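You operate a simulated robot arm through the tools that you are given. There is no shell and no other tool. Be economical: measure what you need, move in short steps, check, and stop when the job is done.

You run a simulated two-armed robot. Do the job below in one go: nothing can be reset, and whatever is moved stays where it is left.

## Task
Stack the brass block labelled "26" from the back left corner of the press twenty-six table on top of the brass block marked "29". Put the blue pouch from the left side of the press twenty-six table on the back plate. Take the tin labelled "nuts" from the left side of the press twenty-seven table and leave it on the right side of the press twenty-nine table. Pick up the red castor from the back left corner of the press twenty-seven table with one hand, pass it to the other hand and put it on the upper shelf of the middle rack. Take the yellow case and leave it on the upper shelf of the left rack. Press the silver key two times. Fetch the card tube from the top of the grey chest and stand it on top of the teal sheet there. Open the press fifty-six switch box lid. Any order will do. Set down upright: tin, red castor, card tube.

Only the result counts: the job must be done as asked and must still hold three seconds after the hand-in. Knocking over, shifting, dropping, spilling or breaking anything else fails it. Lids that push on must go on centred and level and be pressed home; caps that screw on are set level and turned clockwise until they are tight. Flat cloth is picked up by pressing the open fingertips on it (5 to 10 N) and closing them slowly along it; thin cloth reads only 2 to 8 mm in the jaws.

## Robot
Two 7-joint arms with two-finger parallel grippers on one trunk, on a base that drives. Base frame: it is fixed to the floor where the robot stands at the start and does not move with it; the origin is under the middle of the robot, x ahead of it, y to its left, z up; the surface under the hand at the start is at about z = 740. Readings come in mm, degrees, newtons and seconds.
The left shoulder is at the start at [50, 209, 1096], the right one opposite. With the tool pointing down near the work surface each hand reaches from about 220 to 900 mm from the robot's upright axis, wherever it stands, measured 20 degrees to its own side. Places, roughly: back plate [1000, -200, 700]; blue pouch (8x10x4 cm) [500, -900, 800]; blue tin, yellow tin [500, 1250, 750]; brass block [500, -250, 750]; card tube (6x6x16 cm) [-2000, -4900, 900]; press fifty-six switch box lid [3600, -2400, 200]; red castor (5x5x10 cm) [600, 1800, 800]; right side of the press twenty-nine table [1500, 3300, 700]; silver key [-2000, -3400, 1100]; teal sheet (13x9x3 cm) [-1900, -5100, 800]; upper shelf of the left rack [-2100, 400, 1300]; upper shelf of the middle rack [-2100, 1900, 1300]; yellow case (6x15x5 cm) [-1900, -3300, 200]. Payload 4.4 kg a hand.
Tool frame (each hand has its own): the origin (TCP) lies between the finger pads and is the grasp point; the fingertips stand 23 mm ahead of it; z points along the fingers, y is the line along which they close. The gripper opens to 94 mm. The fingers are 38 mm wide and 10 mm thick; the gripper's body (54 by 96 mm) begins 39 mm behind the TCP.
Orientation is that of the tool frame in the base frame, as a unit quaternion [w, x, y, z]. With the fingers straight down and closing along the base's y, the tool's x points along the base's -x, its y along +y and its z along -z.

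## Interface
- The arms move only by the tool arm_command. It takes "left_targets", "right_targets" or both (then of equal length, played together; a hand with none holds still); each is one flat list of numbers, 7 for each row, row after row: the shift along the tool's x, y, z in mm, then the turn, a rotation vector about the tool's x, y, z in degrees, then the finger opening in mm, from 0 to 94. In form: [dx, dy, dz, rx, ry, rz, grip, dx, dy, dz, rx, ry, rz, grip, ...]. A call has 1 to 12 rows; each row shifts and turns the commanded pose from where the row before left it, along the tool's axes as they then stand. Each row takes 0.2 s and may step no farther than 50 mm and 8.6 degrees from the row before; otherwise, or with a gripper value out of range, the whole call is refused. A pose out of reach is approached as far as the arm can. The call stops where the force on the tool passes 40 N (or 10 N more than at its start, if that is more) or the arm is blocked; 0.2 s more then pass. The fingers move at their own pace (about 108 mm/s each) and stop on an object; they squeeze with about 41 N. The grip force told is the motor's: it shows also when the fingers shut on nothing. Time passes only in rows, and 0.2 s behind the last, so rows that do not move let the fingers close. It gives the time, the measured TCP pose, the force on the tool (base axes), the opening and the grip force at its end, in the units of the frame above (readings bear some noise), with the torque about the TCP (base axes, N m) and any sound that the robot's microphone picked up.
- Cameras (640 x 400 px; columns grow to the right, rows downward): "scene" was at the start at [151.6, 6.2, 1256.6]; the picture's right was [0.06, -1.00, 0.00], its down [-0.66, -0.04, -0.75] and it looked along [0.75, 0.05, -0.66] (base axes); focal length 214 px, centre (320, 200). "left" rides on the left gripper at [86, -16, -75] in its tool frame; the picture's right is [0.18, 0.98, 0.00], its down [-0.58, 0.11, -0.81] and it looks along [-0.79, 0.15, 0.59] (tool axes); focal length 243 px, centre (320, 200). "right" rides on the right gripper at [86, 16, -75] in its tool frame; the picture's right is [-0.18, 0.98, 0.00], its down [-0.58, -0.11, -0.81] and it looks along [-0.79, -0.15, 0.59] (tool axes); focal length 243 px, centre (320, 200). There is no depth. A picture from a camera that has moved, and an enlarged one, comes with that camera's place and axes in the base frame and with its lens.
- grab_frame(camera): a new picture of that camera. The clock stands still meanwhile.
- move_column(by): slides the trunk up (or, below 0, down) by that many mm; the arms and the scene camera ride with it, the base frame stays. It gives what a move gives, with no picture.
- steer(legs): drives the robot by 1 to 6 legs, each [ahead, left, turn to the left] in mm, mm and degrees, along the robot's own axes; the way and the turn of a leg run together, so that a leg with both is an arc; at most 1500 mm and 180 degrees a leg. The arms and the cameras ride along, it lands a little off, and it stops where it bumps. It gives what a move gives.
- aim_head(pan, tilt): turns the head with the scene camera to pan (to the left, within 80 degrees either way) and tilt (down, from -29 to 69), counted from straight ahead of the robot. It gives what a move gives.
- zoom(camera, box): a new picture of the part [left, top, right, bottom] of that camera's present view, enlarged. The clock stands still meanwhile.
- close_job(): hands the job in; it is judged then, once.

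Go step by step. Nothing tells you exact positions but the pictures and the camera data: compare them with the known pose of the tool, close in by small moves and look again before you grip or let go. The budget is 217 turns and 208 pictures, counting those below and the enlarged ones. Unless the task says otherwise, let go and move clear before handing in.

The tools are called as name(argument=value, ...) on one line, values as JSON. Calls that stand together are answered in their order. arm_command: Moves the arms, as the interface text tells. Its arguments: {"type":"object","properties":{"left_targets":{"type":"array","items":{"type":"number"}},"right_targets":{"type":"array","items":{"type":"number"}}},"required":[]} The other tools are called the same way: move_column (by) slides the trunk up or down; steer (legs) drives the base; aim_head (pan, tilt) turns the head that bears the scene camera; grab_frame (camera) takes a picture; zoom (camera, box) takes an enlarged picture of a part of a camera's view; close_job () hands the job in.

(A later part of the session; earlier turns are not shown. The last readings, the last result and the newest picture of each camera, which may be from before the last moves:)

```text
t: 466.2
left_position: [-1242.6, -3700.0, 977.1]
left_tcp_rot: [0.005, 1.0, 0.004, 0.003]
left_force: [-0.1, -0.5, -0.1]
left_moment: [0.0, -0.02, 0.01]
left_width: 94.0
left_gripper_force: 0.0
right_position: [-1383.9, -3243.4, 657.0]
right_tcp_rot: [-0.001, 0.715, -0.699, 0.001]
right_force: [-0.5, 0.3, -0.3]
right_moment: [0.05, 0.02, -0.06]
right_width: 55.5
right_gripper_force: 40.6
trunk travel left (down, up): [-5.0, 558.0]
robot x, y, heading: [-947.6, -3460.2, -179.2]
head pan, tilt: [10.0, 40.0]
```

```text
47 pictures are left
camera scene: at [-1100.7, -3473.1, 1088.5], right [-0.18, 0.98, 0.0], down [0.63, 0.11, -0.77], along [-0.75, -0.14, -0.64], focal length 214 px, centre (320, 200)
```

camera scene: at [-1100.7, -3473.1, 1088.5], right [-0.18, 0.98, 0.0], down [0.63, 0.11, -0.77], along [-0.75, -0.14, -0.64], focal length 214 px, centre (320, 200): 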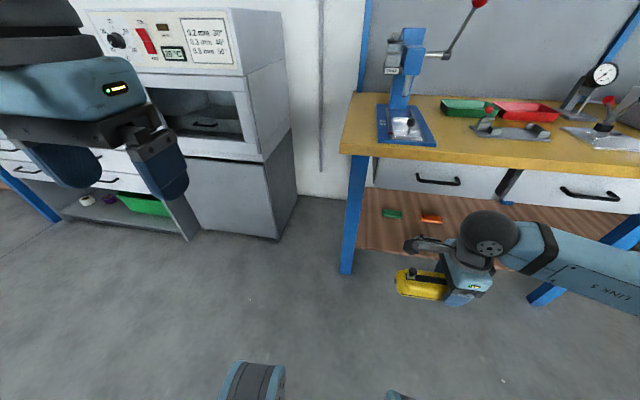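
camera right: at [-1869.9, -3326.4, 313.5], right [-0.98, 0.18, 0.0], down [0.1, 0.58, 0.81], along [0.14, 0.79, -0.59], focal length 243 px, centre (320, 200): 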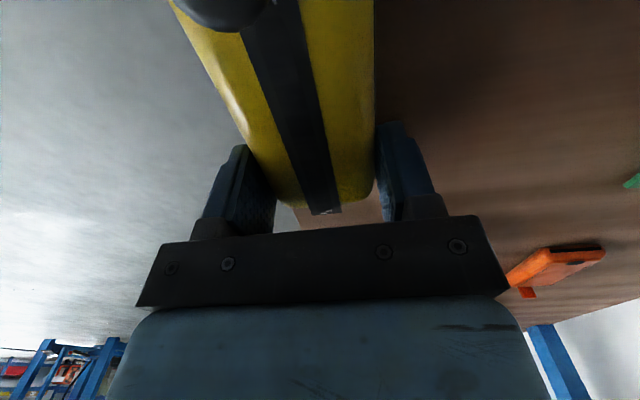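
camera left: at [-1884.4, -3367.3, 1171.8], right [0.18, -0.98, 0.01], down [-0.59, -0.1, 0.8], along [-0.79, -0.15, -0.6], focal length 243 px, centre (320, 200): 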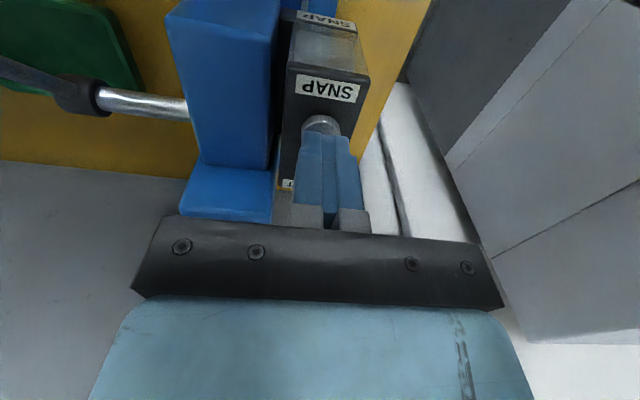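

I have the case. With the right hand holding it, I go on to the grey chest for the tube: trunk up, then drive left along the benches.

move_column(by=170)

arm_command(right_targets=[0, -20, -43, 0, 0, 0, 45, 0, -20, -43, 0, 0, 0, 45, 0, -20, -43, 0, 0, 0, 45, 0, -20, -43, 0, 0, 0, 45])

steer(legs=[[330, 0, 0], [0, 1190, 0]])

aim_head(pan=20, tilt=38)

grab_frame(camera="scene")

```text
t: 468.1
left_position: [-1243.1, -3700.7, 1146.3]
left_tcp_rot: [0.006, 1.0, 0.004, 0.005]
left_force: [-1.1, -0.1, 0.0]
left_moment: [0.02, -0.01, -0.02]
left_width: 93.9
left_gripper_force: 0.0
right_position: [-1384.2, -3243.0, 826.4]
right_tcp_rot: [-0.001, 0.715, -0.699, 0.001]
right_force: [-0.3, 0.0, -1.0]
right_moment: [0.05, 0.03, -0.01]
right_width: 55.2
right_gripper_force: 40.6
trunk travel left (down, up): [-175.0, 388.0]
robot x, y, heading: [-950.2, -3456.0, -179.9]
head pan, tilt: [10.0, 40.0]
```

```text
t: 469.1
left_position: [-1242.6, -3699.7, 1146.2]
left_tcp_rot: [0.005, 1.0, 0.005, 0.004]
left_force: [-0.3, -0.3, 0.6]
left_moment: [0.0, 0.03, -0.03]
left_width: 94.1
left_gripper_force: 0.1
right_position: [-1303.7, -3242.1, 999.1]
right_tcp_rot: [0.0, 0.715, -0.699, 0.0]
right_force: [0.1, 0.3, -0.4]
right_moment: [0.05, -0.03, -0.03]
right_width: 55.3
right_gripper_force: 40.7
trunk travel left (down, up): [-175.0, 388.0]
robot x, y, heading: [-953.1, -3459.5, -179.9]
head pan, tilt: [10.0, 40.0]
```

```text
t: 481.6
left_position: [-1566.2, -4881.4, 1147.2]
left_tcp_rot: [0.005, 1.0, 0.01, 0.004]
left_force: [-0.5, 0.3, 0.6]
left_moment: [0.04, 0.0, 0.04]
left_width: 94.1
left_gripper_force: 0.1
right_position: [-1632.1, -4425.3, 998.4]
right_tcp_rot: [0.001, 0.719, -0.695, 0.001]
right_force: [-0.7, -0.3, -0.9]
right_moment: [0.05, 0.0, -0.02]
right_width: 55.3
right_gripper_force: 40.9
trunk travel left (down, up): [-175.0, 388.0]
robot x, y, heading: [-1276.0, -4638.3, -179.2]
head pan, tilt: [10.0, 40.0]
```

```text
t: 482.3
left_position: [-1566.2, -4882.1, 1146.6]
left_tcp_rot: [0.005, 1.0, 0.009, 0.005]
left_force: [-0.5, -0.6, -0.1]
left_moment: [-0.03, 0.03, -0.01]
left_width: 93.9
left_gripper_force: 0.0
right_position: [-1632.1, -4425.7, 999.7]
right_tcp_rot: [0.001, 0.719, -0.695, 0.001]
right_force: [0.0, -0.5, -1.1]
right_moment: [0.03, 0.01, 0.01]
right_width: 55.0
right_gripper_force: 41.2
trunk travel left (down, up): [-175.0, 388.0]
robot x, y, heading: [-1278.6, -4638.9, -178.8]
head pan, tilt: [20.0, 38.0]
```

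```text
46 pictures are left
camera scene: at [-1423.7, -4668.3, 1261.5], right [-0.36, 0.93, 0.0], down [0.58, 0.22, -0.79], along [-0.74, -0.28, -0.62], focal length 214 px, centre (320, 200)
```

scene: 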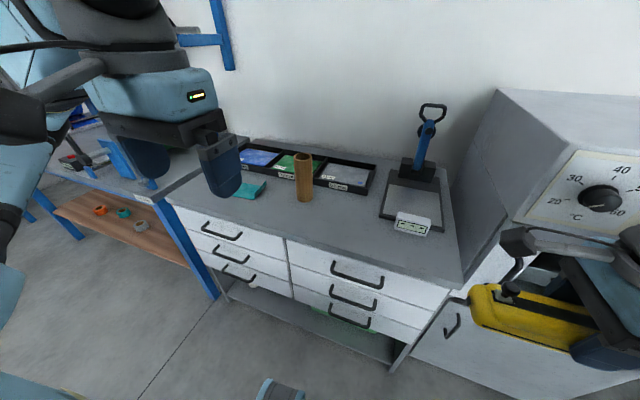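

Tube at about (-1938, -4916), chest top z≈820. I enlarge the tube and the teal sheet.

zoom(camera="scene", box=[200, 130, 340, 230])

grab_frame(camera="left")

```text
4.00 times, centred on (270, 180) of scene
camera zoom: at [-1423.7, -4668.3, 1261.5], right [-0.36, 0.93, 0.0], down [0.58, 0.22, -0.79], along [-0.74, -0.28, -0.62], focal length 858 px, centre (520, 280)
```

zoom: 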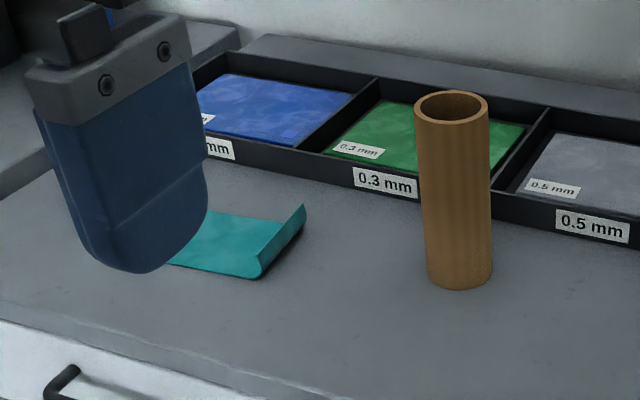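

```text
44 pictures are left
camera left: at [-1479.7, -4862.8, 1220.0], right [0.2, -0.98, 0.01], down [-0.59, -0.11, 0.8], along [-0.78, -0.17, -0.6], focal length 243 px, centre (320, 200)
```

left: 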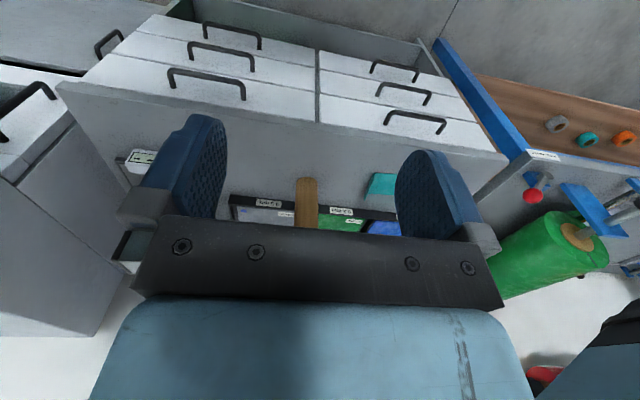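

The teal piece is a flat sheet with an upturned lip on its right side; the tube top is at z≈966. I bring the left hand above the tube.

arm_command(left_targets=[-43.4, 3.8, 12, 0, 0, 0, 94, -43.4, 3.8, 12, 0, 0, 0, 94, -43.4, 3.8, 12, 0, 0, 0, 94, -43.4, 3.8, 12, 0, 0, 0, 94, -43.4, 3.8, 12, 0, 0, 0, 94, -43.4, 3.8, 12, 0, 0, 0, 94, -43.4, 3.8, 12, 0, 0, 0, 94, -43.4, 3.8, 12, 0, 0, 0, 94, -43.4, 3.8, 12, 0, 0, 0, 94, 0, 0, 0, 0, 0, 0, 94])

grab_frame(camera="left")

zoom(camera="scene", box=[200, 100, 380, 230])

```text
t: 484.5
left_position: [-1953.5, -4923.3, 1036.2]
left_tcp_rot: [0.005, 1.0, 0.01, 0.004]
left_force: [-0.5, -0.8, 0.3]
left_moment: [0.0, 0.0, -0.02]
left_width: 93.9
left_gripper_force: 0.1
right_position: [-1632.4, -4424.9, 998.5]
right_tcp_rot: [0.0, 0.719, -0.695, 0.001]
right_force: [0.1, -0.3, -1.1]
right_moment: [0.04, -0.01, -0.04]
right_width: 55.5
right_gripper_force: 41.1
trunk travel left (down, up): [-175.0, 388.0]
robot x, y, heading: [-1275.1, -4635.7, -179.2]
head pan, tilt: [20.0, 38.0]
```

```text
43 pictures are left
camera left: at [-1867.7, -4905.2, 1108.8], right [0.2, -0.98, 0.01], down [-0.59, -0.11, 0.8], along [-0.79, -0.17, -0.6], focal length 243 px, centre (320, 200)
```

left: 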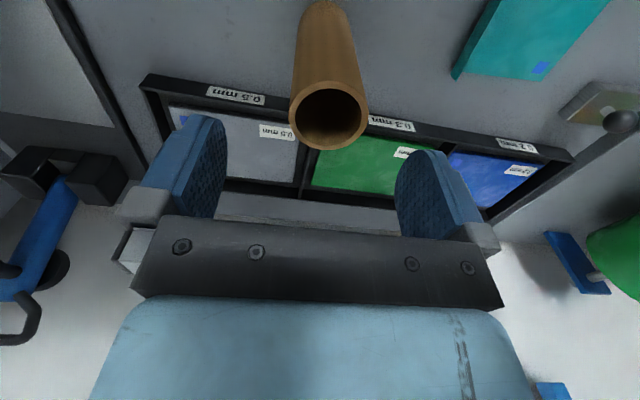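

```text
3.08 times, centred on (290, 165) of scene
camera zoom: at [-1423.1, -4668.5, 1261.6], right [-0.36, 0.93, 0.0], down [0.57, 0.22, -0.79], along [-0.74, -0.28, -0.62], focal length 660 px, centre (412, 308)
```

zoom: 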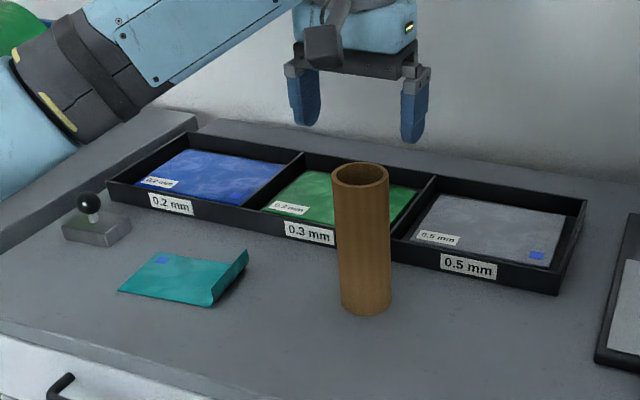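

Both pictures agree: tube at (-1958, -4928), flat of the teal sheet centred near (-1920, -5148). I descend on the tube's top end and grip.

arm_command(left_targets=[-4, 4, 35, 0, 0, 0, 94, 0, 0, 35, 0, 0, 0, 94, 0, 0, 25, 0, 0, 0, 94, 0, 0, 4, 0, 0, 0, 94, 0, 0, 0, 0, 0, 0, 94])

zoom(camera="scene", box=[200, 100, 380, 230])

grab_frame(camera="left")

```text
t: 485.7
left_position: [-1959.1, -4929.0, 936.1]
left_tcp_rot: [0.005, 1.0, 0.01, 0.004]
left_force: [0.4, -1.0, 0.1]
left_moment: [0.02, -0.02, 0.01]
left_width: 93.9
left_gripper_force: 0.1
right_position: [-1632.3, -4424.2, 998.7]
right_tcp_rot: [0.0, 0.719, -0.695, 0.001]
right_force: [-0.5, 0.6, -0.9]
right_moment: [0.05, -0.01, -0.01]
right_width: 55.1
right_gripper_force: 40.7
trunk travel left (down, up): [-175.0, 388.0]
robot x, y, heading: [-1278.2, -4636.4, -179.4]
head pan, tilt: [20.0, 38.0]
```

```text
3.08 times, centred on (290, 165) of scene
camera zoom: at [-1423.7, -4668.4, 1261.4], right [-0.36, 0.93, 0.0], down [0.58, 0.22, -0.79], along [-0.74, -0.28, -0.62], focal length 660 px, centre (412, 308)
```

zoom: 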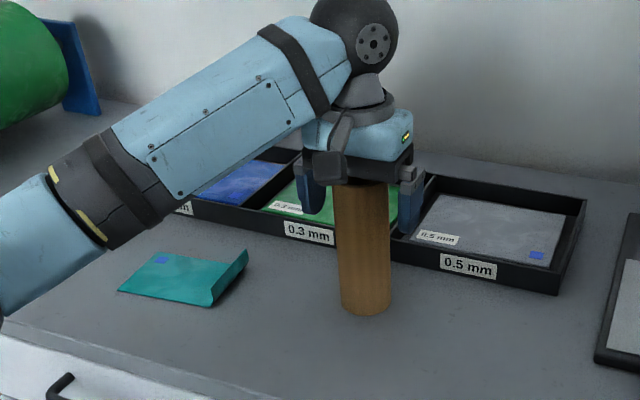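

```text
40 pictures are left
camera left: at [-1872.7, -4910.6, 1010.5], right [0.2, -0.98, 0.01], down [-0.59, -0.11, 0.8], along [-0.78, -0.17, -0.6], focal length 243 px, centre (320, 200)
```

left: 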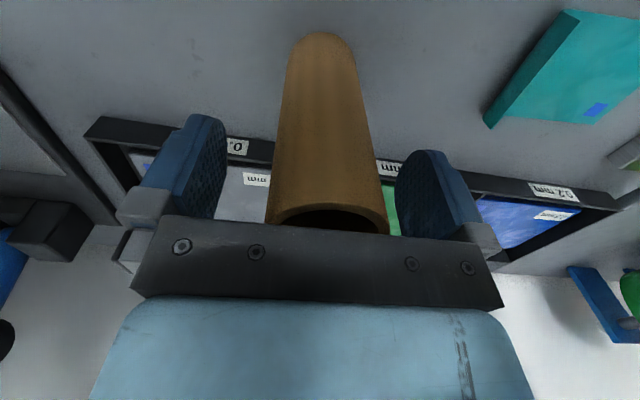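

The tube is between the pads. I close and lift.

arm_command(left_targets=[0, 5, 0, 0, 0, 0, 80, 0, 0, 0, 0, 0, 0, 65, 0, 0, 0, 0, 0, 0, 50, 0, 0, 0, 0, 0, 0, 45, 0, 0, 0, 0, 0, 0, 45, 0, 0, -25, 0, 0, 0, 45, 0, 0, -35, 0, 0, 0, 45, 0, 0, 0, 0, 0, 0, 45])

```text
t: 487.5
left_position: [-1959.4, -4934.0, 997.3]
left_tcp_rot: [0.006, 1.0, 0.009, 0.004]
left_force: [1.0, -0.3, -1.7]
left_moment: [-0.01, -0.03, -0.02]
left_width: 57.3
left_gripper_force: 41.3
right_position: [-1632.7, -4424.9, 999.1]
right_tcp_rot: [-0.002, 0.719, -0.696, 0.002]
right_force: [-0.1, 0.6, -1.4]
right_moment: [0.01, -0.02, -0.04]
right_width: 55.3
right_gripper_force: 40.8
trunk travel left (down, up): [-175.0, 388.0]
robot x, y, heading: [-1275.9, -4639.7, -179.0]
head pan, tilt: [20.0, 38.0]
```

Held. I carry it over the teal sheet.

arm_command(left_targets=[7, 43, 0, 0, 0, 0, 45, 7, 43, 0, 0, 0, 0, 45, 7, 43, 0, 0, 0, 0, 45, 7, 43, 0, 0, 0, 0, 45, 7, 43, 0, 0, 0, 0, 45, 0, 0, 0, 0, 0, 0, 45])

grab_frame(camera="left")

zoom(camera="scene", box=[160, 100, 340, 230])

```text
t: 488.9
left_position: [-1921.3, -5149.5, 1001.4]
left_tcp_rot: [0.005, 1.0, 0.01, 0.004]
left_force: [-0.2, 0.5, -1.1]
left_moment: [-0.04, 0.0, 0.01]
left_width: 57.2
left_gripper_force: 41.3
right_position: [-1632.6, -4424.1, 999.0]
right_tcp_rot: [0.0, 0.718, -0.696, 0.002]
right_force: [0.5, -1.0, -0.9]
right_moment: [0.0, 0.01, 0.01]
right_width: 55.5
right_gripper_force: 40.7
trunk travel left (down, up): [-175.0, 388.0]
robot x, y, heading: [-1276.4, -4634.6, -179.1]
head pan, tilt: [20.0, 38.0]
```

```text
39 pictures are left
camera left: at [-1835.7, -5130.8, 1074.5], right [0.2, -0.98, 0.01], down [-0.59, -0.11, 0.8], along [-0.78, -0.17, -0.6], focal length 243 px, centre (320, 200)
```

left: 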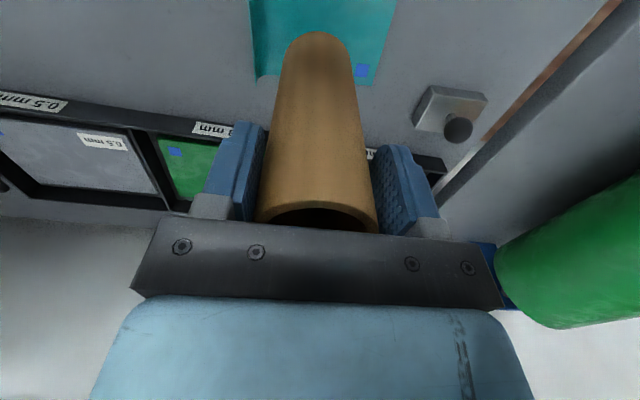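

```text
3.08 times, centred on (250, 165) of scene
camera zoom: at [-1423.9, -4667.9, 1261.4], right [-0.36, 0.93, 0.0], down [0.58, 0.22, -0.79], along [-0.74, -0.28, -0.62], focal length 660 px, centre (535, 308)
```

zoom: 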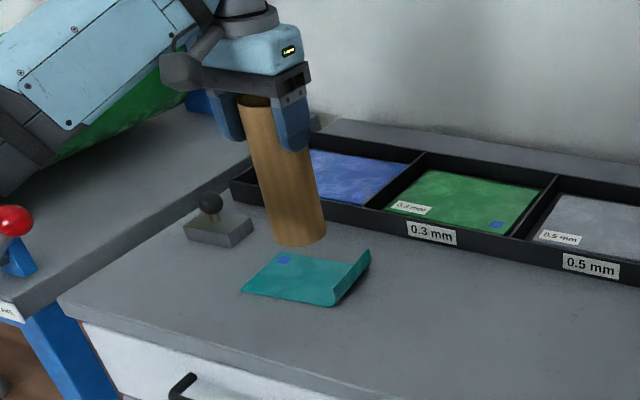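

Well centred (within a few mm). I lower toward the sheet.

arm_command(left_targets=[1, 3, 25, 0, 0, 0, 45, 0, 0, 25, 0, 0, 0, 45, 0, 0, 6, 0, 0, 0, 45, 0, 0, 0, 0, 0, 0, 45])

zoom(camera="scene", box=[200, 150, 300, 220])

```text
t: 489.9
left_position: [-1918.2, -5152.5, 944.3]
left_tcp_rot: [0.005, 1.0, 0.009, 0.004]
left_force: [-0.4, -0.8, -1.3]
left_moment: [-0.02, -0.03, -0.02]
left_width: 57.3
left_gripper_force: 40.9
right_position: [-1631.8, -4425.0, 999.5]
right_tcp_rot: [0.0, 0.718, -0.696, 0.001]
right_force: [-0.1, -0.4, -1.3]
right_moment: [0.08, 0.0, 0.03]
right_width: 55.2
right_gripper_force: 40.8
trunk travel left (down, up): [-175.0, 388.0]
robot x, y, heading: [-1276.6, -4634.0, -179.1]
head pan, tilt: [20.0, 38.0]
```

```text
5.71 times, centred on (250, 185) of scene
camera zoom: at [-1423.7, -4668.4, 1261.5], right [-0.36, 0.93, 0.0], down [0.58, 0.22, -0.79], along [-0.74, -0.28, -0.62], focal length 1226 px, centre (720, 286)
```

zoom: 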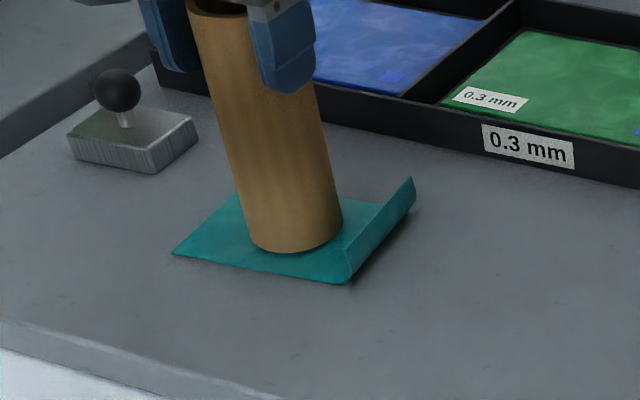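

arm_command(left_targets=[0, 0, 2, 0, 0, 0, 45, 0, 0, 2, 0, 0, 0, 45, 0, 0, 1.5, 0, 0, 0, 45, 0, 0, 0, 0, 0, 0, 45])

```text
t: 490.9
left_position: [-1916.9, -5150.0, 940.7]
left_tcp_rot: [0.006, 1.0, 0.009, 0.002]
left_force: [-5.0, -2.9, 15.2]
left_moment: [-0.03, 0.76, 0.1]
left_width: 57.0
left_gripper_force: 40.7
right_position: [-1632.4, -4423.3, 999.0]
right_tcp_rot: [0.0, 0.718, -0.696, 0.001]
right_force: [-0.8, -0.6, -0.3]
right_moment: [0.06, -0.02, 0.02]
right_width: 55.5
right_gripper_force: 41.0
trunk travel left (down, up): [-175.0, 388.0]
robot x, y, heading: [-1278.5, -4637.6, -179.1]
head pan, tilt: [20.0, 38.0]
```

Contact. I ease off 1 mm, release and rise.

arm_command(left_targets=[0, 0, -1, 0, 0, 0, 45, 0, 0, 0, 0, 0, 0, 65, 0, 0, 0, 0, 0, 0, 80, 0, 0, 0, 0, 0, 0, 94, 0, 0, -20, 0, 0, 0, 94, 0, 0, -40, 0, 0, 0, 94, 0, 0, -40, 0, 0, 0, 94, 30, -10, -20, 0, 0, 0, 94, 40, -15, 0, 0, 0, 0, 94, 40, -15, 0, 0, 0, 0, 94, 40, -15, 0, 0, 0, 0, 94, 40, -15, 0, 0, 0, 0, 94])

zoom(camera="scene", box=[180, 110, 320, 220])

```text
t: 493.5
left_position: [-1729.4, -5076.1, 1057.9]
left_tcp_rot: [0.005, 1.0, 0.01, 0.004]
left_force: [0.5, -0.4, -0.2]
left_moment: [0.0, 0.02, -0.01]
left_width: 93.9
left_gripper_force: 0.0
right_position: [-1632.6, -4424.9, 998.4]
right_tcp_rot: [0.001, 0.719, -0.695, 0.001]
right_force: [-0.9, -0.3, -0.7]
right_moment: [0.07, -0.01, -0.01]
right_width: 55.4
right_gripper_force: 40.9
trunk travel left (down, up): [-175.0, 388.0]
robot x, y, heading: [-1275.0, -4638.2, -179.3]
head pan, tilt: [20.0, 38.0]
```

```text
3.64 times, centred on (250, 165) of scene
camera zoom: at [-1423.0, -4668.4, 1261.6], right [-0.36, 0.93, 0.0], down [0.57, 0.22, -0.79], along [-0.74, -0.28, -0.62], focal length 780 px, centre (574, 327)
```

zoom: 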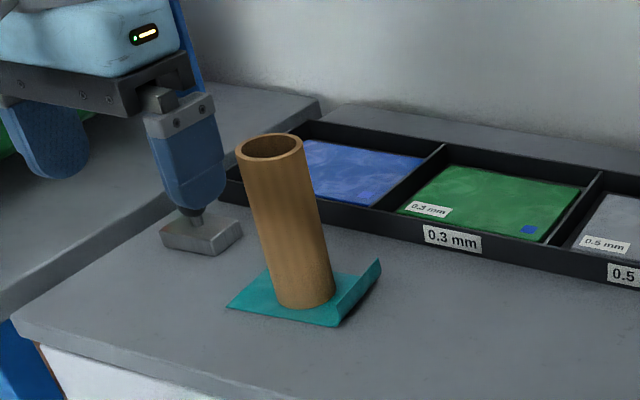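

The tube stands on the sheet. Next, the case goes to the left rack: I tuck the left hand and drive along +y toward the racks.

arm_command(left_targets=[40, -10, -25, 0, 0, 0, 94, 40, -10, -25, 0, 0, 0, 94, 40, -10, -25, 0, 0, 0, 94])

steer(legs=[[-120, -300, -0.8], [0, -1400, 0], [0, -1400, 0], [0, -1000, 0]])

aim_head(pan=-45, tilt=15)

grab_frame(camera="scene")

```text
t: 494.3
left_position: [-1612.0, -5042.8, 1135.8]
left_tcp_rot: [0.005, 1.0, 0.01, 0.004]
left_force: [0.5, 0.3, -0.7]
left_moment: [0.0, 0.02, 0.0]
left_width: 94.0
left_gripper_force: 0.1
right_position: [-1632.9, -4424.5, 999.5]
right_tcp_rot: [0.0, 0.718, -0.696, 0.0]
right_force: [0.8, -1.0, -0.8]
right_moment: [0.07, -0.01, 0.02]
right_width: 55.5
right_gripper_force: 41.0
trunk travel left (down, up): [-175.0, 388.0]
robot x, y, heading: [-1277.8, -4636.1, -179.2]
head pan, tilt: [20.0, 38.0]
```

```text
t: 530.1
left_position: [-1399.6, -945.2, 1135.5]
left_tcp_rot: [0.006, 1.0, -0.012, 0.004]
left_force: [0.7, 0.1, -0.6]
left_moment: [0.0, -0.01, 0.01]
left_width: 94.0
left_gripper_force: 0.1
right_position: [-1391.3, -325.7, 998.8]
right_tcp_rot: [0.0, -0.703, 0.711, -0.001]
right_force: [-0.1, -0.1, -1.1]
right_moment: [0.04, -0.02, 0.0]
right_width: 55.6
right_gripper_force: 40.8
trunk travel left (down, up): [-175.0, 388.0]
robot x, y, heading: [-1045.7, -554.9, 178.2]
head pan, tilt: [20.0, 38.0]
```

```text
t: 531.5
left_position: [-1399.5, -945.5, 1136.6]
left_tcp_rot: [0.005, 1.0, -0.012, 0.005]
left_force: [-0.1, 0.3, -0.3]
left_moment: [-0.02, 0.01, -0.01]
left_width: 93.7
left_gripper_force: 0.0
right_position: [-1391.1, -326.7, 999.1]
right_tcp_rot: [0.001, -0.703, 0.711, -0.001]
right_force: [0.0, 0.5, -0.7]
right_moment: [0.05, 0.02, 0.01]
right_width: 55.5
right_gripper_force: 41.1
trunk travel left (down, up): [-175.0, 388.0]
robot x, y, heading: [-1048.5, -557.2, 178.5]
head pan, tilt: [-45.0, 15.0]
```

```text
35 pictures are left
camera scene: at [-1175.9, -484.4, 1298.0], right [0.73, 0.69, 0.0], down [0.18, -0.19, -0.97], along [-0.66, 0.7, -0.26], focal length 214 px, centre (320, 200)
```

scene: 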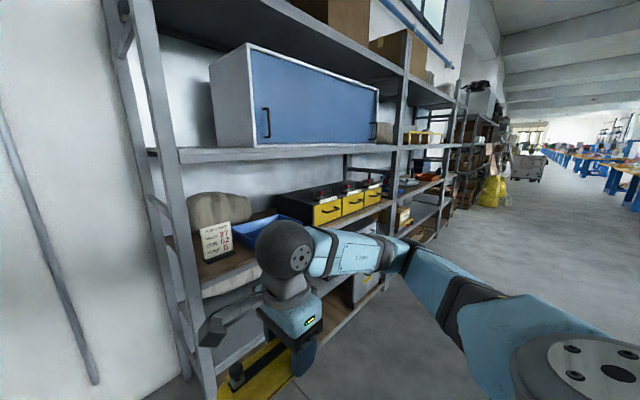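

The left rack's shelf with the blue cabinet is at z≈1262, which matches the "upper shelf". I raise the trunk and look from above for free space.

move_column(by=380)

steer(legs=[[0, -450, 1.5]])

aim_head(pan=-10, tilt=25)

grab_frame(camera="scene")

```text
t: 535.2
left_position: [-1401.2, -945.6, 1516.8]
left_tcp_rot: [0.005, 1.0, -0.012, 0.005]
left_force: [0.4, 0.4, 0.5]
left_moment: [-0.01, -0.04, 0.02]
left_width: 93.9
left_gripper_force: 0.0
right_position: [-1392.1, -326.6, 1377.3]
right_tcp_rot: [0.0, -0.703, 0.711, -0.001]
right_force: [0.6, 0.6, -0.8]
right_moment: [0.06, -0.04, -0.01]
right_width: 55.3
right_gripper_force: 41.0
trunk travel left (down, up): [-555.0, 8.0]
robot x, y, heading: [-1043.4, -559.7, 178.5]
head pan, tilt: [-45.0, 15.0]
```

```text
t: 539.6
left_position: [-1382.5, -505.8, 1515.6]
left_tcp_rot: [0.006, 1.0, 0.0, 0.005]
left_force: [-0.5, 0.6, 0.1]
left_moment: [-0.04, 0.0, -0.04]
left_width: 93.7
left_gripper_force: 0.1
right_position: [-1388.9, 113.9, 1380.9]
right_tcp_rot: [0.0, 0.712, -0.702, 0.001]
right_force: [0.5, 0.7, -0.7]
right_moment: [0.06, 0.02, -0.02]
right_width: 55.5
right_gripper_force: 40.8
trunk travel left (down, up): [-555.0, 8.0]
robot x, y, heading: [-1033.0, -103.4, 179.6]
head pan, tilt: [-45.0, 15.0]
```

```text
t: 540.7
left_position: [-1382.2, -505.6, 1515.1]
left_tcp_rot: [0.005, 1.0, 0.0, 0.004]
left_force: [0.2, 0.2, 0.2]
left_moment: [0.03, 0.02, -0.01]
left_width: 94.2
left_gripper_force: 0.0
right_position: [-1389.1, 114.0, 1378.6]
right_tcp_rot: [-0.001, 0.712, -0.702, 0.001]
right_force: [-0.4, -0.9, -0.7]
right_moment: [0.03, -0.01, -0.03]
right_width: 55.5
right_gripper_force: 41.4
trunk travel left (down, up): [-555.0, 8.0]
robot x, y, heading: [-1040.2, -107.2, 179.7]
head pan, tilt: [-10.0, 25.0]
```

```text
34 pictures are left
camera scene: at [-1194.7, -88.2, 1661.8], right [0.18, 0.98, 0.0], down [0.42, -0.08, -0.91], along [-0.89, 0.16, -0.42], focal length 214 px, centre (320, 200)
```

scene: 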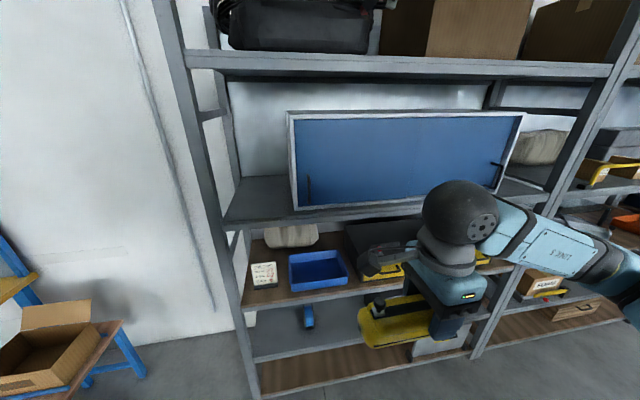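

There's free shelf left of the blue cabinet (y -300…-50, x -1930…-2400, z≈1262). I line up the right hand at y≈-155 and drive in.

steer(legs=[[0, 268, 0], [310, 0, 0]])

arm_command(right_targets=[0, 40, 0, 0, 0, 0, 45, 0, 40, 0, 0, 0, 0, 45, 0, 40, 0, 0, 0, 0, 45, 0, 40, 0, 0, 0, 0, 45, 0, 0, 0, 0, 0, 0, 45])

grab_frame(camera="scene")

grab_frame(camera="right")

```text
t: 545.2
left_position: [-1688.7, -764.5, 1515.7]
left_tcp_rot: [0.005, 1.0, -0.002, 0.004]
left_force: [-0.2, 0.3, 0.6]
left_moment: [-0.01, 0.01, 0.01]
left_width: 93.9
left_gripper_force: 0.1
right_position: [-1693.4, -145.1, 1379.0]
right_tcp_rot: [0.0, 0.71, -0.704, 0.001]
right_force: [0.2, -0.9, -1.1]
right_moment: [0.06, 0.02, -0.01]
right_width: 55.4
right_gripper_force: 41.4
trunk travel left (down, up): [-555.0, 8.0]
robot x, y, heading: [-1341.5, -363.9, 179.4]
head pan, tilt: [-10.0, 25.0]
```

```text
t: 546.5
left_position: [-1690.5, -764.7, 1515.6]
left_tcp_rot: [0.005, 1.0, -0.002, 0.003]
left_force: [0.0, -0.7, 0.0]
left_moment: [-0.01, -0.01, -0.05]
left_width: 94.1
left_gripper_force: 0.2
right_position: [-1852.6, -148.1, 1376.4]
right_tcp_rot: [0.0, 0.71, -0.704, 0.001]
right_force: [-0.8, 0.1, -1.0]
right_moment: [0.04, 0.02, 0.02]
right_width: 55.5
right_gripper_force: 40.4
trunk travel left (down, up): [-555.0, 8.0]
robot x, y, heading: [-1336.9, -366.8, 179.5]
head pan, tilt: [-10.0, 25.0]
```

```text
33 pictures are left
camera scene: at [-1500.1, -348.5, 1661.9], right [0.18, 0.98, 0.0], down [0.41, -0.08, -0.91], along [-0.89, 0.17, -0.42], focal length 214 px, centre (320, 200)
```

scene: 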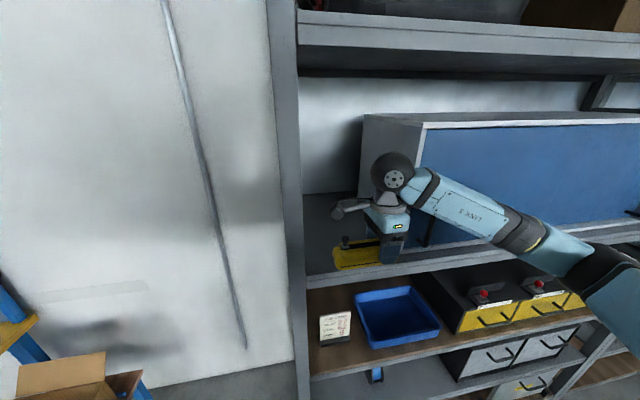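

```text
32 pictures are left
camera right: at [-1868.5, -234.0, 1451.6], right [-0.98, 0.18, 0.0], down [0.1, 0.58, 0.81], along [0.14, 0.79, -0.59], focal length 243 px, centre (320, 200)
```

right: 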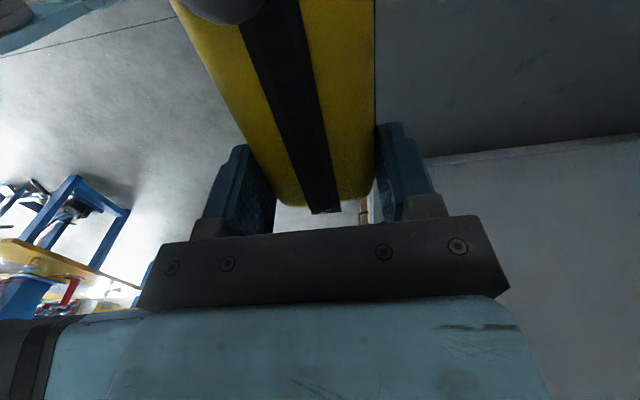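

Plenty of room. I extend 150 mm more over the shelf and lower by the column.

arm_command(right_targets=[0, 40, 0, 0, 0, 0, 45, 0, 40, 0, 0, 0, 0, 45, 0, 40, 0, 0, 0, 0, 45, 0, 35, 0, 0, 0, 0, 45, 0, 0, 25, 0, 0, 0, 45, 0, 0, 25, 0, 0, 0, 45, 0, 0, 0, 0, 0, 0, 45])

zoom(camera="scene", box=[280, 130, 460, 290])

```text
t: 548.2
left_position: [-1652.9, -780.1, 1521.6]
left_tcp_rot: [0.001, 1.0, -0.002, -0.011]
left_force: [-0.1, -0.1, -0.8]
left_moment: [0.0, 0.04, 0.0]
left_width: 93.9
left_gripper_force: 0.0
right_position: [-1973.1, -174.7, 1360.2]
right_tcp_rot: [0.016, 0.721, -0.692, -0.02]
right_force: [0.2, 0.6, -1.3]
right_moment: [0.06, 0.01, -0.01]
right_width: 55.5
right_gripper_force: 41.0
trunk travel left (down, up): [-555.0, 8.0]
robot x, y, heading: [-1341.0, -366.6, 179.6]
head pan, tilt: [-10.0, 25.0]
stopped in row 7 (right hand): the arm was blocked; the commanded pose is now the measured one
```

```text
2.50 times, centred on (370, 210) of scene
camera zoom: at [-1459.1, -365.4, 1665.5], right [0.18, 0.98, 0.01], down [0.39, -0.07, -0.92], along [-0.9, 0.17, -0.39], focal length 536 px, centre (195, 175)
```

zoom: 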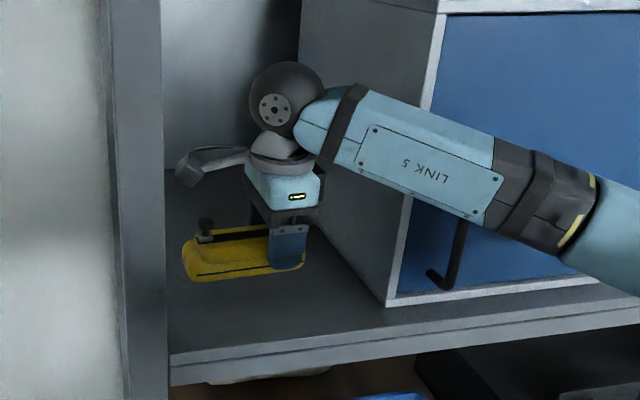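

The forearm touched the cabinet's corner. I pull back at once, shift the base left for clearance, and check readings.

arm_command(right_targets=[0, -30, 0, 0, 0, 0, 45, 0, -10, 0, 0, 0, 0, 45, 0, 0, 0, 0, 0, 0, 45])

steer(legs=[[0, 35, 0]])

zoom(camera="scene", box=[270, 110, 640, 290])

```text
t: 549.0
left_position: [-1678.8, -782.8, 1514.3]
left_tcp_rot: [-0.002, 1.0, -0.002, -0.001]
left_force: [0.2, -0.4, 0.4]
left_moment: [-0.01, -0.02, 0.01]
left_width: 94.0
left_gripper_force: 0.0
right_position: [-1956.9, -173.8, 1342.6]
right_tcp_rot: [0.004, 0.718, -0.696, -0.011]
right_force: [0.9, 0.0, -1.0]
right_moment: [0.01, -0.02, 0.01]
right_width: 55.5
right_gripper_force: 40.5
trunk travel left (down, up): [-555.0, 8.0]
robot x, y, heading: [-1343.3, -367.5, 179.8]
head pan, tilt: [-10.0, 25.0]
```

```text
t: 550.0
left_position: [-1689.1, -802.8, 1515.7]
left_tcp_rot: [0.004, 1.0, -0.002, 0.004]
left_force: [-0.4, -0.1, -0.6]
left_moment: [0.0, 0.0, 0.01]
left_width: 94.0
left_gripper_force: 0.0
right_position: [-1968.3, -191.0, 1334.1]
right_tcp_rot: [0.005, 0.715, -0.699, -0.004]
right_force: [-0.9, 0.2, -0.8]
right_moment: [0.02, -0.02, 0.03]
right_width: 55.4
right_gripper_force: 41.0
trunk travel left (down, up): [-555.0, 8.0]
robot x, y, heading: [-1342.5, -400.8, 179.5]
head pan, tilt: [-10.0, 25.0]
```

```text
1.73 times, centred on (455, 200) of scene
camera zoom: at [-1500.0, -386.2, 1661.8], right [0.18, 0.98, 0.0], down [0.41, -0.08, -0.91], along [-0.89, 0.17, -0.42], focal length 371 px, centre (86, 200)
```

zoom: 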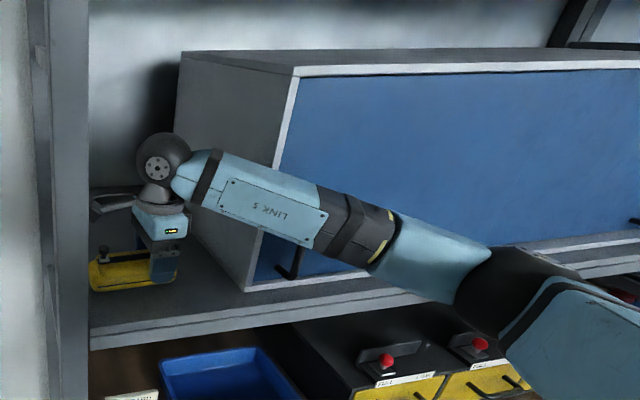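

The cabinet looks untouched. I move 12 mm further in and lower to the shelf.

arm_command(right_targets=[0, 12, 0, 0, 0, 0, 45, 0, 0, 12, 0, 0, 0, 45, 0, 0, 6, 0, 0, 0, 45, 0, 0, 4, 0, 0, 0, 45, 0, 0, 0, 0, 0, 0, 45])

zoom(camera="scene", box=[290, 190, 410, 290])

```text
t: 551.2
left_position: [-1682.9, -805.3, 1516.1]
left_tcp_rot: [0.003, 1.0, -0.002, 0.0]
left_force: [-0.3, 0.0, -0.9]
left_moment: [-0.01, 0.0, -0.01]
left_width: 94.0
left_gripper_force: 0.0
right_position: [-1977.0, -195.0, 1319.9]
right_tcp_rot: [0.009, 0.716, -0.698, -0.007]
right_force: [-2.8, -4.0, 35.4]
right_moment: [-0.46, -0.6, 0.17]
right_width: 55.8
right_gripper_force: 40.7
trunk travel left (down, up): [-555.0, 8.0]
robot x, y, heading: [-1346.2, -402.8, 180.0]
head pan, tilt: [-10.0, 25.0]
```

```text
4.00 times, centred on (350, 240) of scene
camera zoom: at [-1493.2, -389.6, 1663.3], right [0.18, 0.98, 0.0], down [0.41, -0.07, -0.91], along [-0.89, 0.17, -0.42], focal length 858 px, centre (200, 40)
```

zoom: 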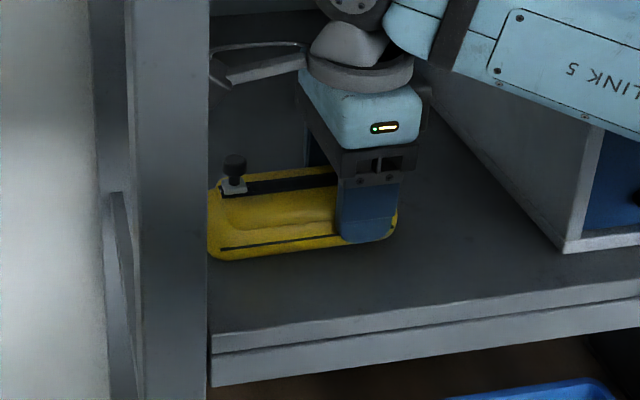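

The case rests on the shelf, well inside the edge. I ease off, release and lift away.

arm_command(right_targets=[0, 0, -1.5, 0, 0, 0, 45, 0, 0, 0, 0, 0, 0, 65, 0, 0, 0, 0, 0, 0, 80, 0, 0, 0, 0, 0, 0, 90, 0, 0, -20, 0, 0, 0, 90, 0, 0, -35, 0, 0, 0, 90, 0, -30, -20, 0, 0, 0, 90, 0, -40, 0, 0, 0, 0, 90, 0, -40, 0, 0, 0, 0, 90, 0, -40, 0, 0, 0, 0, 90, 0, -40, 0, 0, 0, 0, 90, 0, -40, 0, 0, 0, 0, 90])

steer(legs=[[-350, 0, 0]])

grab_frame(camera="scene")

```text
t: 553.8
left_position: [-1689.2, -799.7, 1516.8]
left_tcp_rot: [0.005, 1.0, -0.002, 0.003]
left_force: [-0.6, -1.0, 0.9]
left_moment: [-0.02, 0.0, 0.0]
left_width: 93.9
left_gripper_force: 0.0
right_position: [-1748.7, -184.3, 1384.7]
right_tcp_rot: [0.004, 0.716, -0.698, -0.004]
right_force: [0.1, -0.6, -0.4]
right_moment: [-0.03, 0.02, -0.01]
right_width: 89.9
right_gripper_force: 0.1
trunk travel left (down, up): [-555.0, 8.0]
robot x, y, heading: [-1344.9, -402.5, 179.2]
head pan, tilt: [-10.0, 25.0]
```

```text
t: 556.1
left_position: [-1346.7, -802.3, 1515.6]
left_tcp_rot: [0.005, 1.0, -0.004, 0.005]
left_force: [0.4, 0.4, 0.4]
left_moment: [-0.01, -0.05, 0.0]
left_width: 93.8
left_gripper_force: 0.1
right_position: [-1402.4, -187.0, 1383.5]
right_tcp_rot: [0.003, 0.714, -0.7, -0.002]
right_force: [0.8, -0.5, -0.2]
right_moment: [-0.01, -0.02, 0.02]
right_width: 90.1
right_gripper_force: 0.1
trunk travel left (down, up): [-555.0, 8.0]
robot x, y, heading: [-996.4, -406.2, 179.1]
head pan, tilt: [-10.0, 25.0]
```

```text
28 pictures are left
camera scene: at [-1156.1, -387.3, 1661.6], right [0.19, 0.98, 0.0], down [0.42, -0.08, -0.91], along [-0.89, 0.17, -0.42], focal length 214 px, centre (320, 200)
```

scene: 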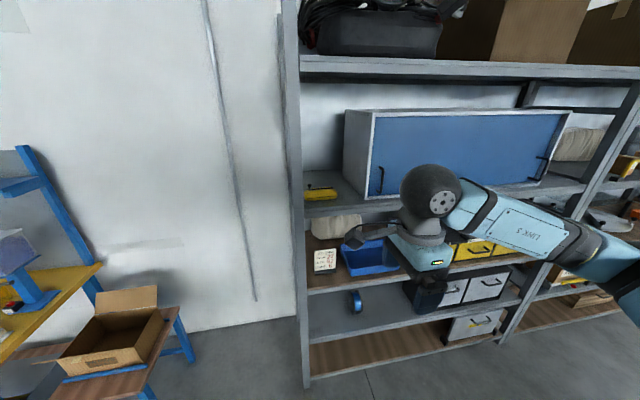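

The case is placed. Last job: the castor. I lower the trunk, straighten the right wrist, turn round and drive to table 27.

move_column(by=-380)

arm_command(right_targets=[0, 0, 0, 0, 0, -8.2, 94, 0, 0, 0, 0, 0, -8.2, 94, 0, 0, 0, 0, 0, -8.2, 94, 0, 0, 0, 0, 0, -8.2, 94, 0, 0, 0, 0, 0, -8.2, 94, 0, 0, 0, 0, 0, -8.2, 94, 0, 0, 0, 0, 0, -8.2, 94, 0, 0, 0, 0, 0, -8.2, 94, 0, 0, 0, 0, 0, -8.2, 94, 0, 0, 0, 0, 0, -8.2, 94, 0, 0, 0, 0, 0, -8, 94])

steer(legs=[[0, 0, 90], [0, 0, 90], [0, 1400, 0], [880, 600, 0]])

aim_head(pan=10, tilt=35)

grab_frame(camera="scene")

```text
t: 559.8
left_position: [-1346.5, -802.6, 1136.8]
left_tcp_rot: [0.006, 1.0, -0.004, 0.003]
left_force: [-0.9, 0.5, 0.0]
left_moment: [0.0, -0.01, -0.01]
left_width: 93.9
left_gripper_force: 0.1
right_position: [-1401.2, -185.8, 1004.9]
right_tcp_rot: [0.004, 0.714, -0.7, -0.002]
right_force: [-0.1, 0.5, 0.4]
right_moment: [0.02, -0.03, -0.01]
right_width: 90.1
right_gripper_force: 0.1
trunk travel left (down, up): [-175.0, 388.0]
robot x, y, heading: [-1001.3, -408.8, 179.2]
head pan, tilt: [-10.0, 25.0]
```

```text
t: 562.2
left_position: [-1345.6, -802.2, 1136.8]
left_tcp_rot: [0.006, 1.0, -0.004, 0.003]
left_force: [0.2, -0.2, 0.5]
left_moment: [0.0, 0.01, -0.02]
left_width: 94.1
left_gripper_force: 0.0
right_position: [-1401.2, -186.6, 1004.8]
right_tcp_rot: [0.001, 1.0, 0.011, -0.006]
right_force: [0.4, -0.2, -1.4]
right_moment: [0.01, -0.03, -0.02]
right_width: 94.2
right_gripper_force: 0.0
trunk travel left (down, up): [-175.0, 388.0]
robot x, y, heading: [-995.9, -406.6, 179.4]
head pan, tilt: [-10.0, 25.0]
```

```text
t: 587.8
left_position: [266.8, 1997.6, 1137.1]
left_tcp_rot: [-0.005, 0.004, 1.0, 0.006]
left_force: [-0.2, 0.5, 0.8]
left_moment: [-0.02, 0.0, 0.03]
left_width: 94.0
left_gripper_force: 0.1
right_position: [323.4, 1382.4, 1003.1]
right_tcp_rot: [0.006, -0.01, 1.0, 0.001]
right_force: [-0.3, 0.3, -0.8]
right_moment: [-0.01, 0.01, -0.03]
right_width: 94.1
right_gripper_force: 0.1
trunk travel left (down, up): [-175.0, 388.0]
robot x, y, heading: [-80.9, 1598.6, -0.6]
head pan, tilt: [-10.0, 25.0]
```

```text
t: 588.6
left_position: [267.5, 1998.9, 1135.2]
left_tcp_rot: [-0.004, 0.003, 1.0, 0.005]
left_force: [-0.5, -0.6, 0.7]
left_moment: [-0.01, -0.01, 0.0]
left_width: 94.0
left_gripper_force: 0.1
right_position: [323.8, 1383.2, 1005.5]
right_tcp_rot: [0.005, -0.009, 1.0, 0.0]
right_force: [0.2, -0.4, -0.1]
right_moment: [0.03, 0.01, 0.0]
right_width: 93.8
right_gripper_force: 0.1
trunk travel left (down, up): [-175.0, 388.0]
robot x, y, heading: [-84.4, 1602.9, -0.7]
head pan, tilt: [10.0, 35.0]
```

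```text
27 pictures are left
camera scene: at [73.5, 1615.9, 1266.1], right [0.16, -0.99, 0.0], down [-0.57, -0.09, -0.82], along [0.81, 0.13, -0.57], focal length 214 px, centre (320, 200)
```

scene: 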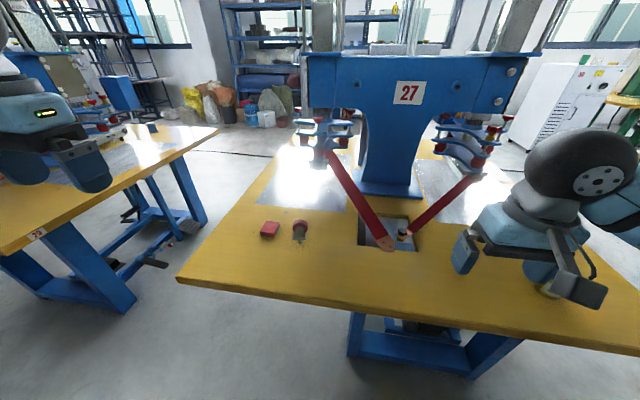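

zoom(camera="scene", box=[245, 200, 335, 260])

```text
6.67 times, centred on (290, 230) of scene
camera zoom: at [73.5, 1615.9, 1266.1], right [0.16, -0.99, 0.0], down [-0.57, -0.09, -0.82], along [0.81, 0.13, -0.57], focal length 1430 px, centre (520, 0)
```

zoom: 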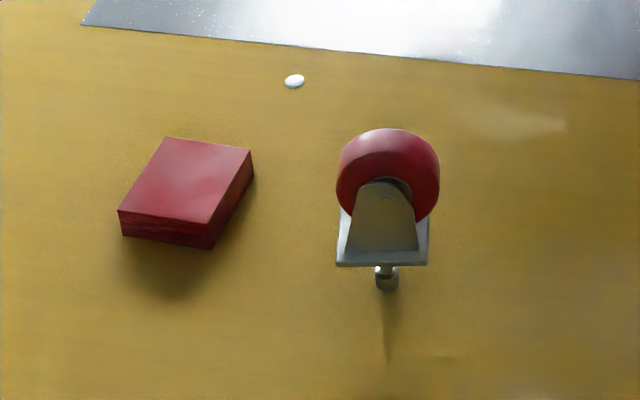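

The castor stands wheel-up on its stem at about (557, 1761), top z≈846, with the axle along x. I'll grip its wheel from above with the left hand, closing along y. First I go above it.

arm_command(left_targets=[-29, -23.8, 20.5, 0, 0, 0, 94, -29, -23.8, 20.5, 0, 0, 0, 94, -29, -23.8, 20.5, 0, 0, 0, 94, -29, -23.8, 20.5, 0, 0, 0, 94, -29, -23.8, 20.5, 0, 0, 0, 94, -29, -23.8, 20.5, 0, 0, 0, 94, -29, -23.8, 20.5, 0, 0, 0, 94, -29, -23.8, 20.5, 0, 0, 0, 94, -29, -23.8, 20.5, 0, 0, 0, 94, -29, -23.8, 20.5, 0, 0, 0, 94, 0, 0, 0, 0, 0, 0, 94])

grab_frame(camera="left")

zoom(camera="scene", box=[235, 150, 365, 260])

```text
t: 591.0
left_position: [550.9, 1760.0, 926.0]
left_tcp_rot: [-0.004, 0.004, 1.0, 0.005]
left_force: [-0.5, 0.5, 0.0]
left_moment: [0.02, 0.01, -0.04]
left_width: 94.1
left_gripper_force: 0.2
right_position: [323.1, 1381.6, 1004.1]
right_tcp_rot: [0.005, -0.009, 1.0, 0.001]
right_force: [-0.2, 1.4, -0.1]
right_moment: [-0.05, 0.01, 0.0]
right_width: 94.0
right_gripper_force: 0.1
trunk travel left (down, up): [-175.0, 388.0]
robot x, y, heading: [-78.8, 1597.7, -1.0]
head pan, tilt: [10.0, 35.0]
```

```text
25 pictures are left
camera left: at [466.2, 1743.5, 999.4], right [-0.18, 0.98, 0.01], down [0.59, 0.1, 0.8], along [0.79, 0.15, -0.6], focal length 243 px, centre (320, 200)
```

left: 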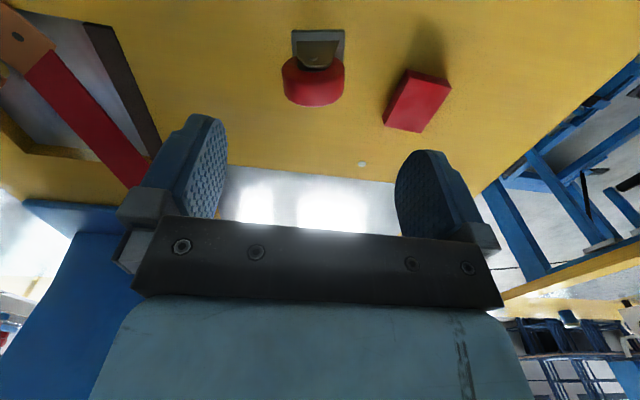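

```text
3.64 times, centred on (300, 205) of scene
camera zoom: at [73.1, 1616.3, 1266.1], right [0.16, -0.99, 0.0], down [-0.57, -0.09, -0.82], along [0.81, 0.13, -0.57], focal length 780 px, centre (393, 182)
```

zoom: 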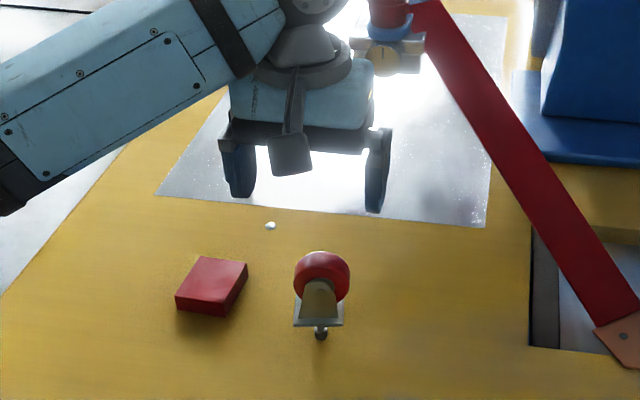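

The wheel is at (557, 1758). I descend with the jaws at 80 mm.

arm_command(left_targets=[-5, -1.5, 38, 0, 0, 0, 80, 0, 0, 38, 0, 0, 0, 80, 0, 0, 18, 0, 0, 0, 80, 0, 0, 2, 0, 0, 0, 80, 0, 0, 0, 0, 0, 0, 80])

grab_frame(camera="left")

zoom(camera="scene", box=[245, 160, 345, 260])

```text
t: 592.2
left_position: [556.6, 1761.0, 830.3]
left_tcp_rot: [-0.004, 0.003, 1.0, 0.005]
left_force: [0.1, -0.5, -0.1]
left_moment: [-0.05, -0.01, 0.0]
left_width: 79.8
left_gripper_force: 0.1
right_position: [323.7, 1382.8, 1004.7]
right_tcp_rot: [0.005, -0.01, 1.0, 0.002]
right_force: [0.0, -0.4, 0.2]
right_moment: [0.0, 0.0, 0.03]
right_width: 93.7
right_gripper_force: 0.0
trunk travel left (down, up): [-175.0, 388.0]
robot x, y, heading: [-81.3, 1602.1, -1.0]
head pan, tilt: [10.0, 35.0]
```

```text
23 pictures are left
camera left: at [471.8, 1744.4, 903.2], right [-0.18, 0.98, 0.01], down [0.59, 0.1, 0.8], along [0.79, 0.15, -0.6], focal length 243 px, centre (320, 200)
```

left: 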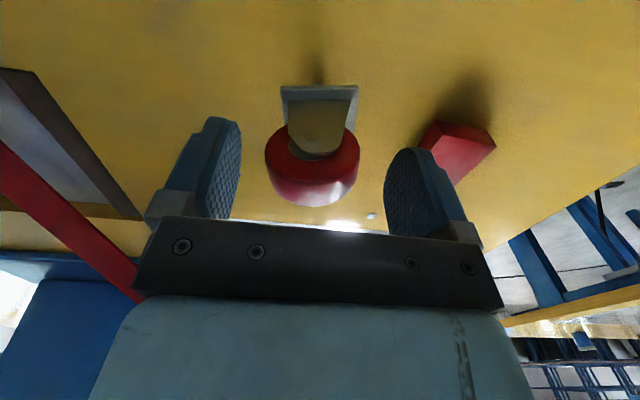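

```text
4.00 times, centred on (295, 210) of scene
camera zoom: at [73.5, 1616.0, 1266.0], right [0.16, -0.99, 0.0], down [-0.57, -0.09, -0.82], along [0.81, 0.13, -0.57], focal length 858 px, centre (420, 160)
```

zoom: 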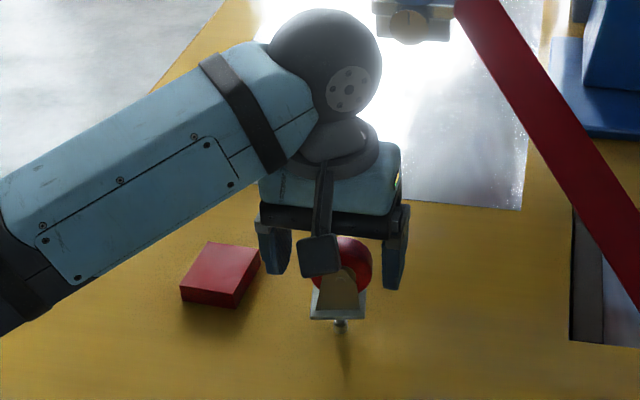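

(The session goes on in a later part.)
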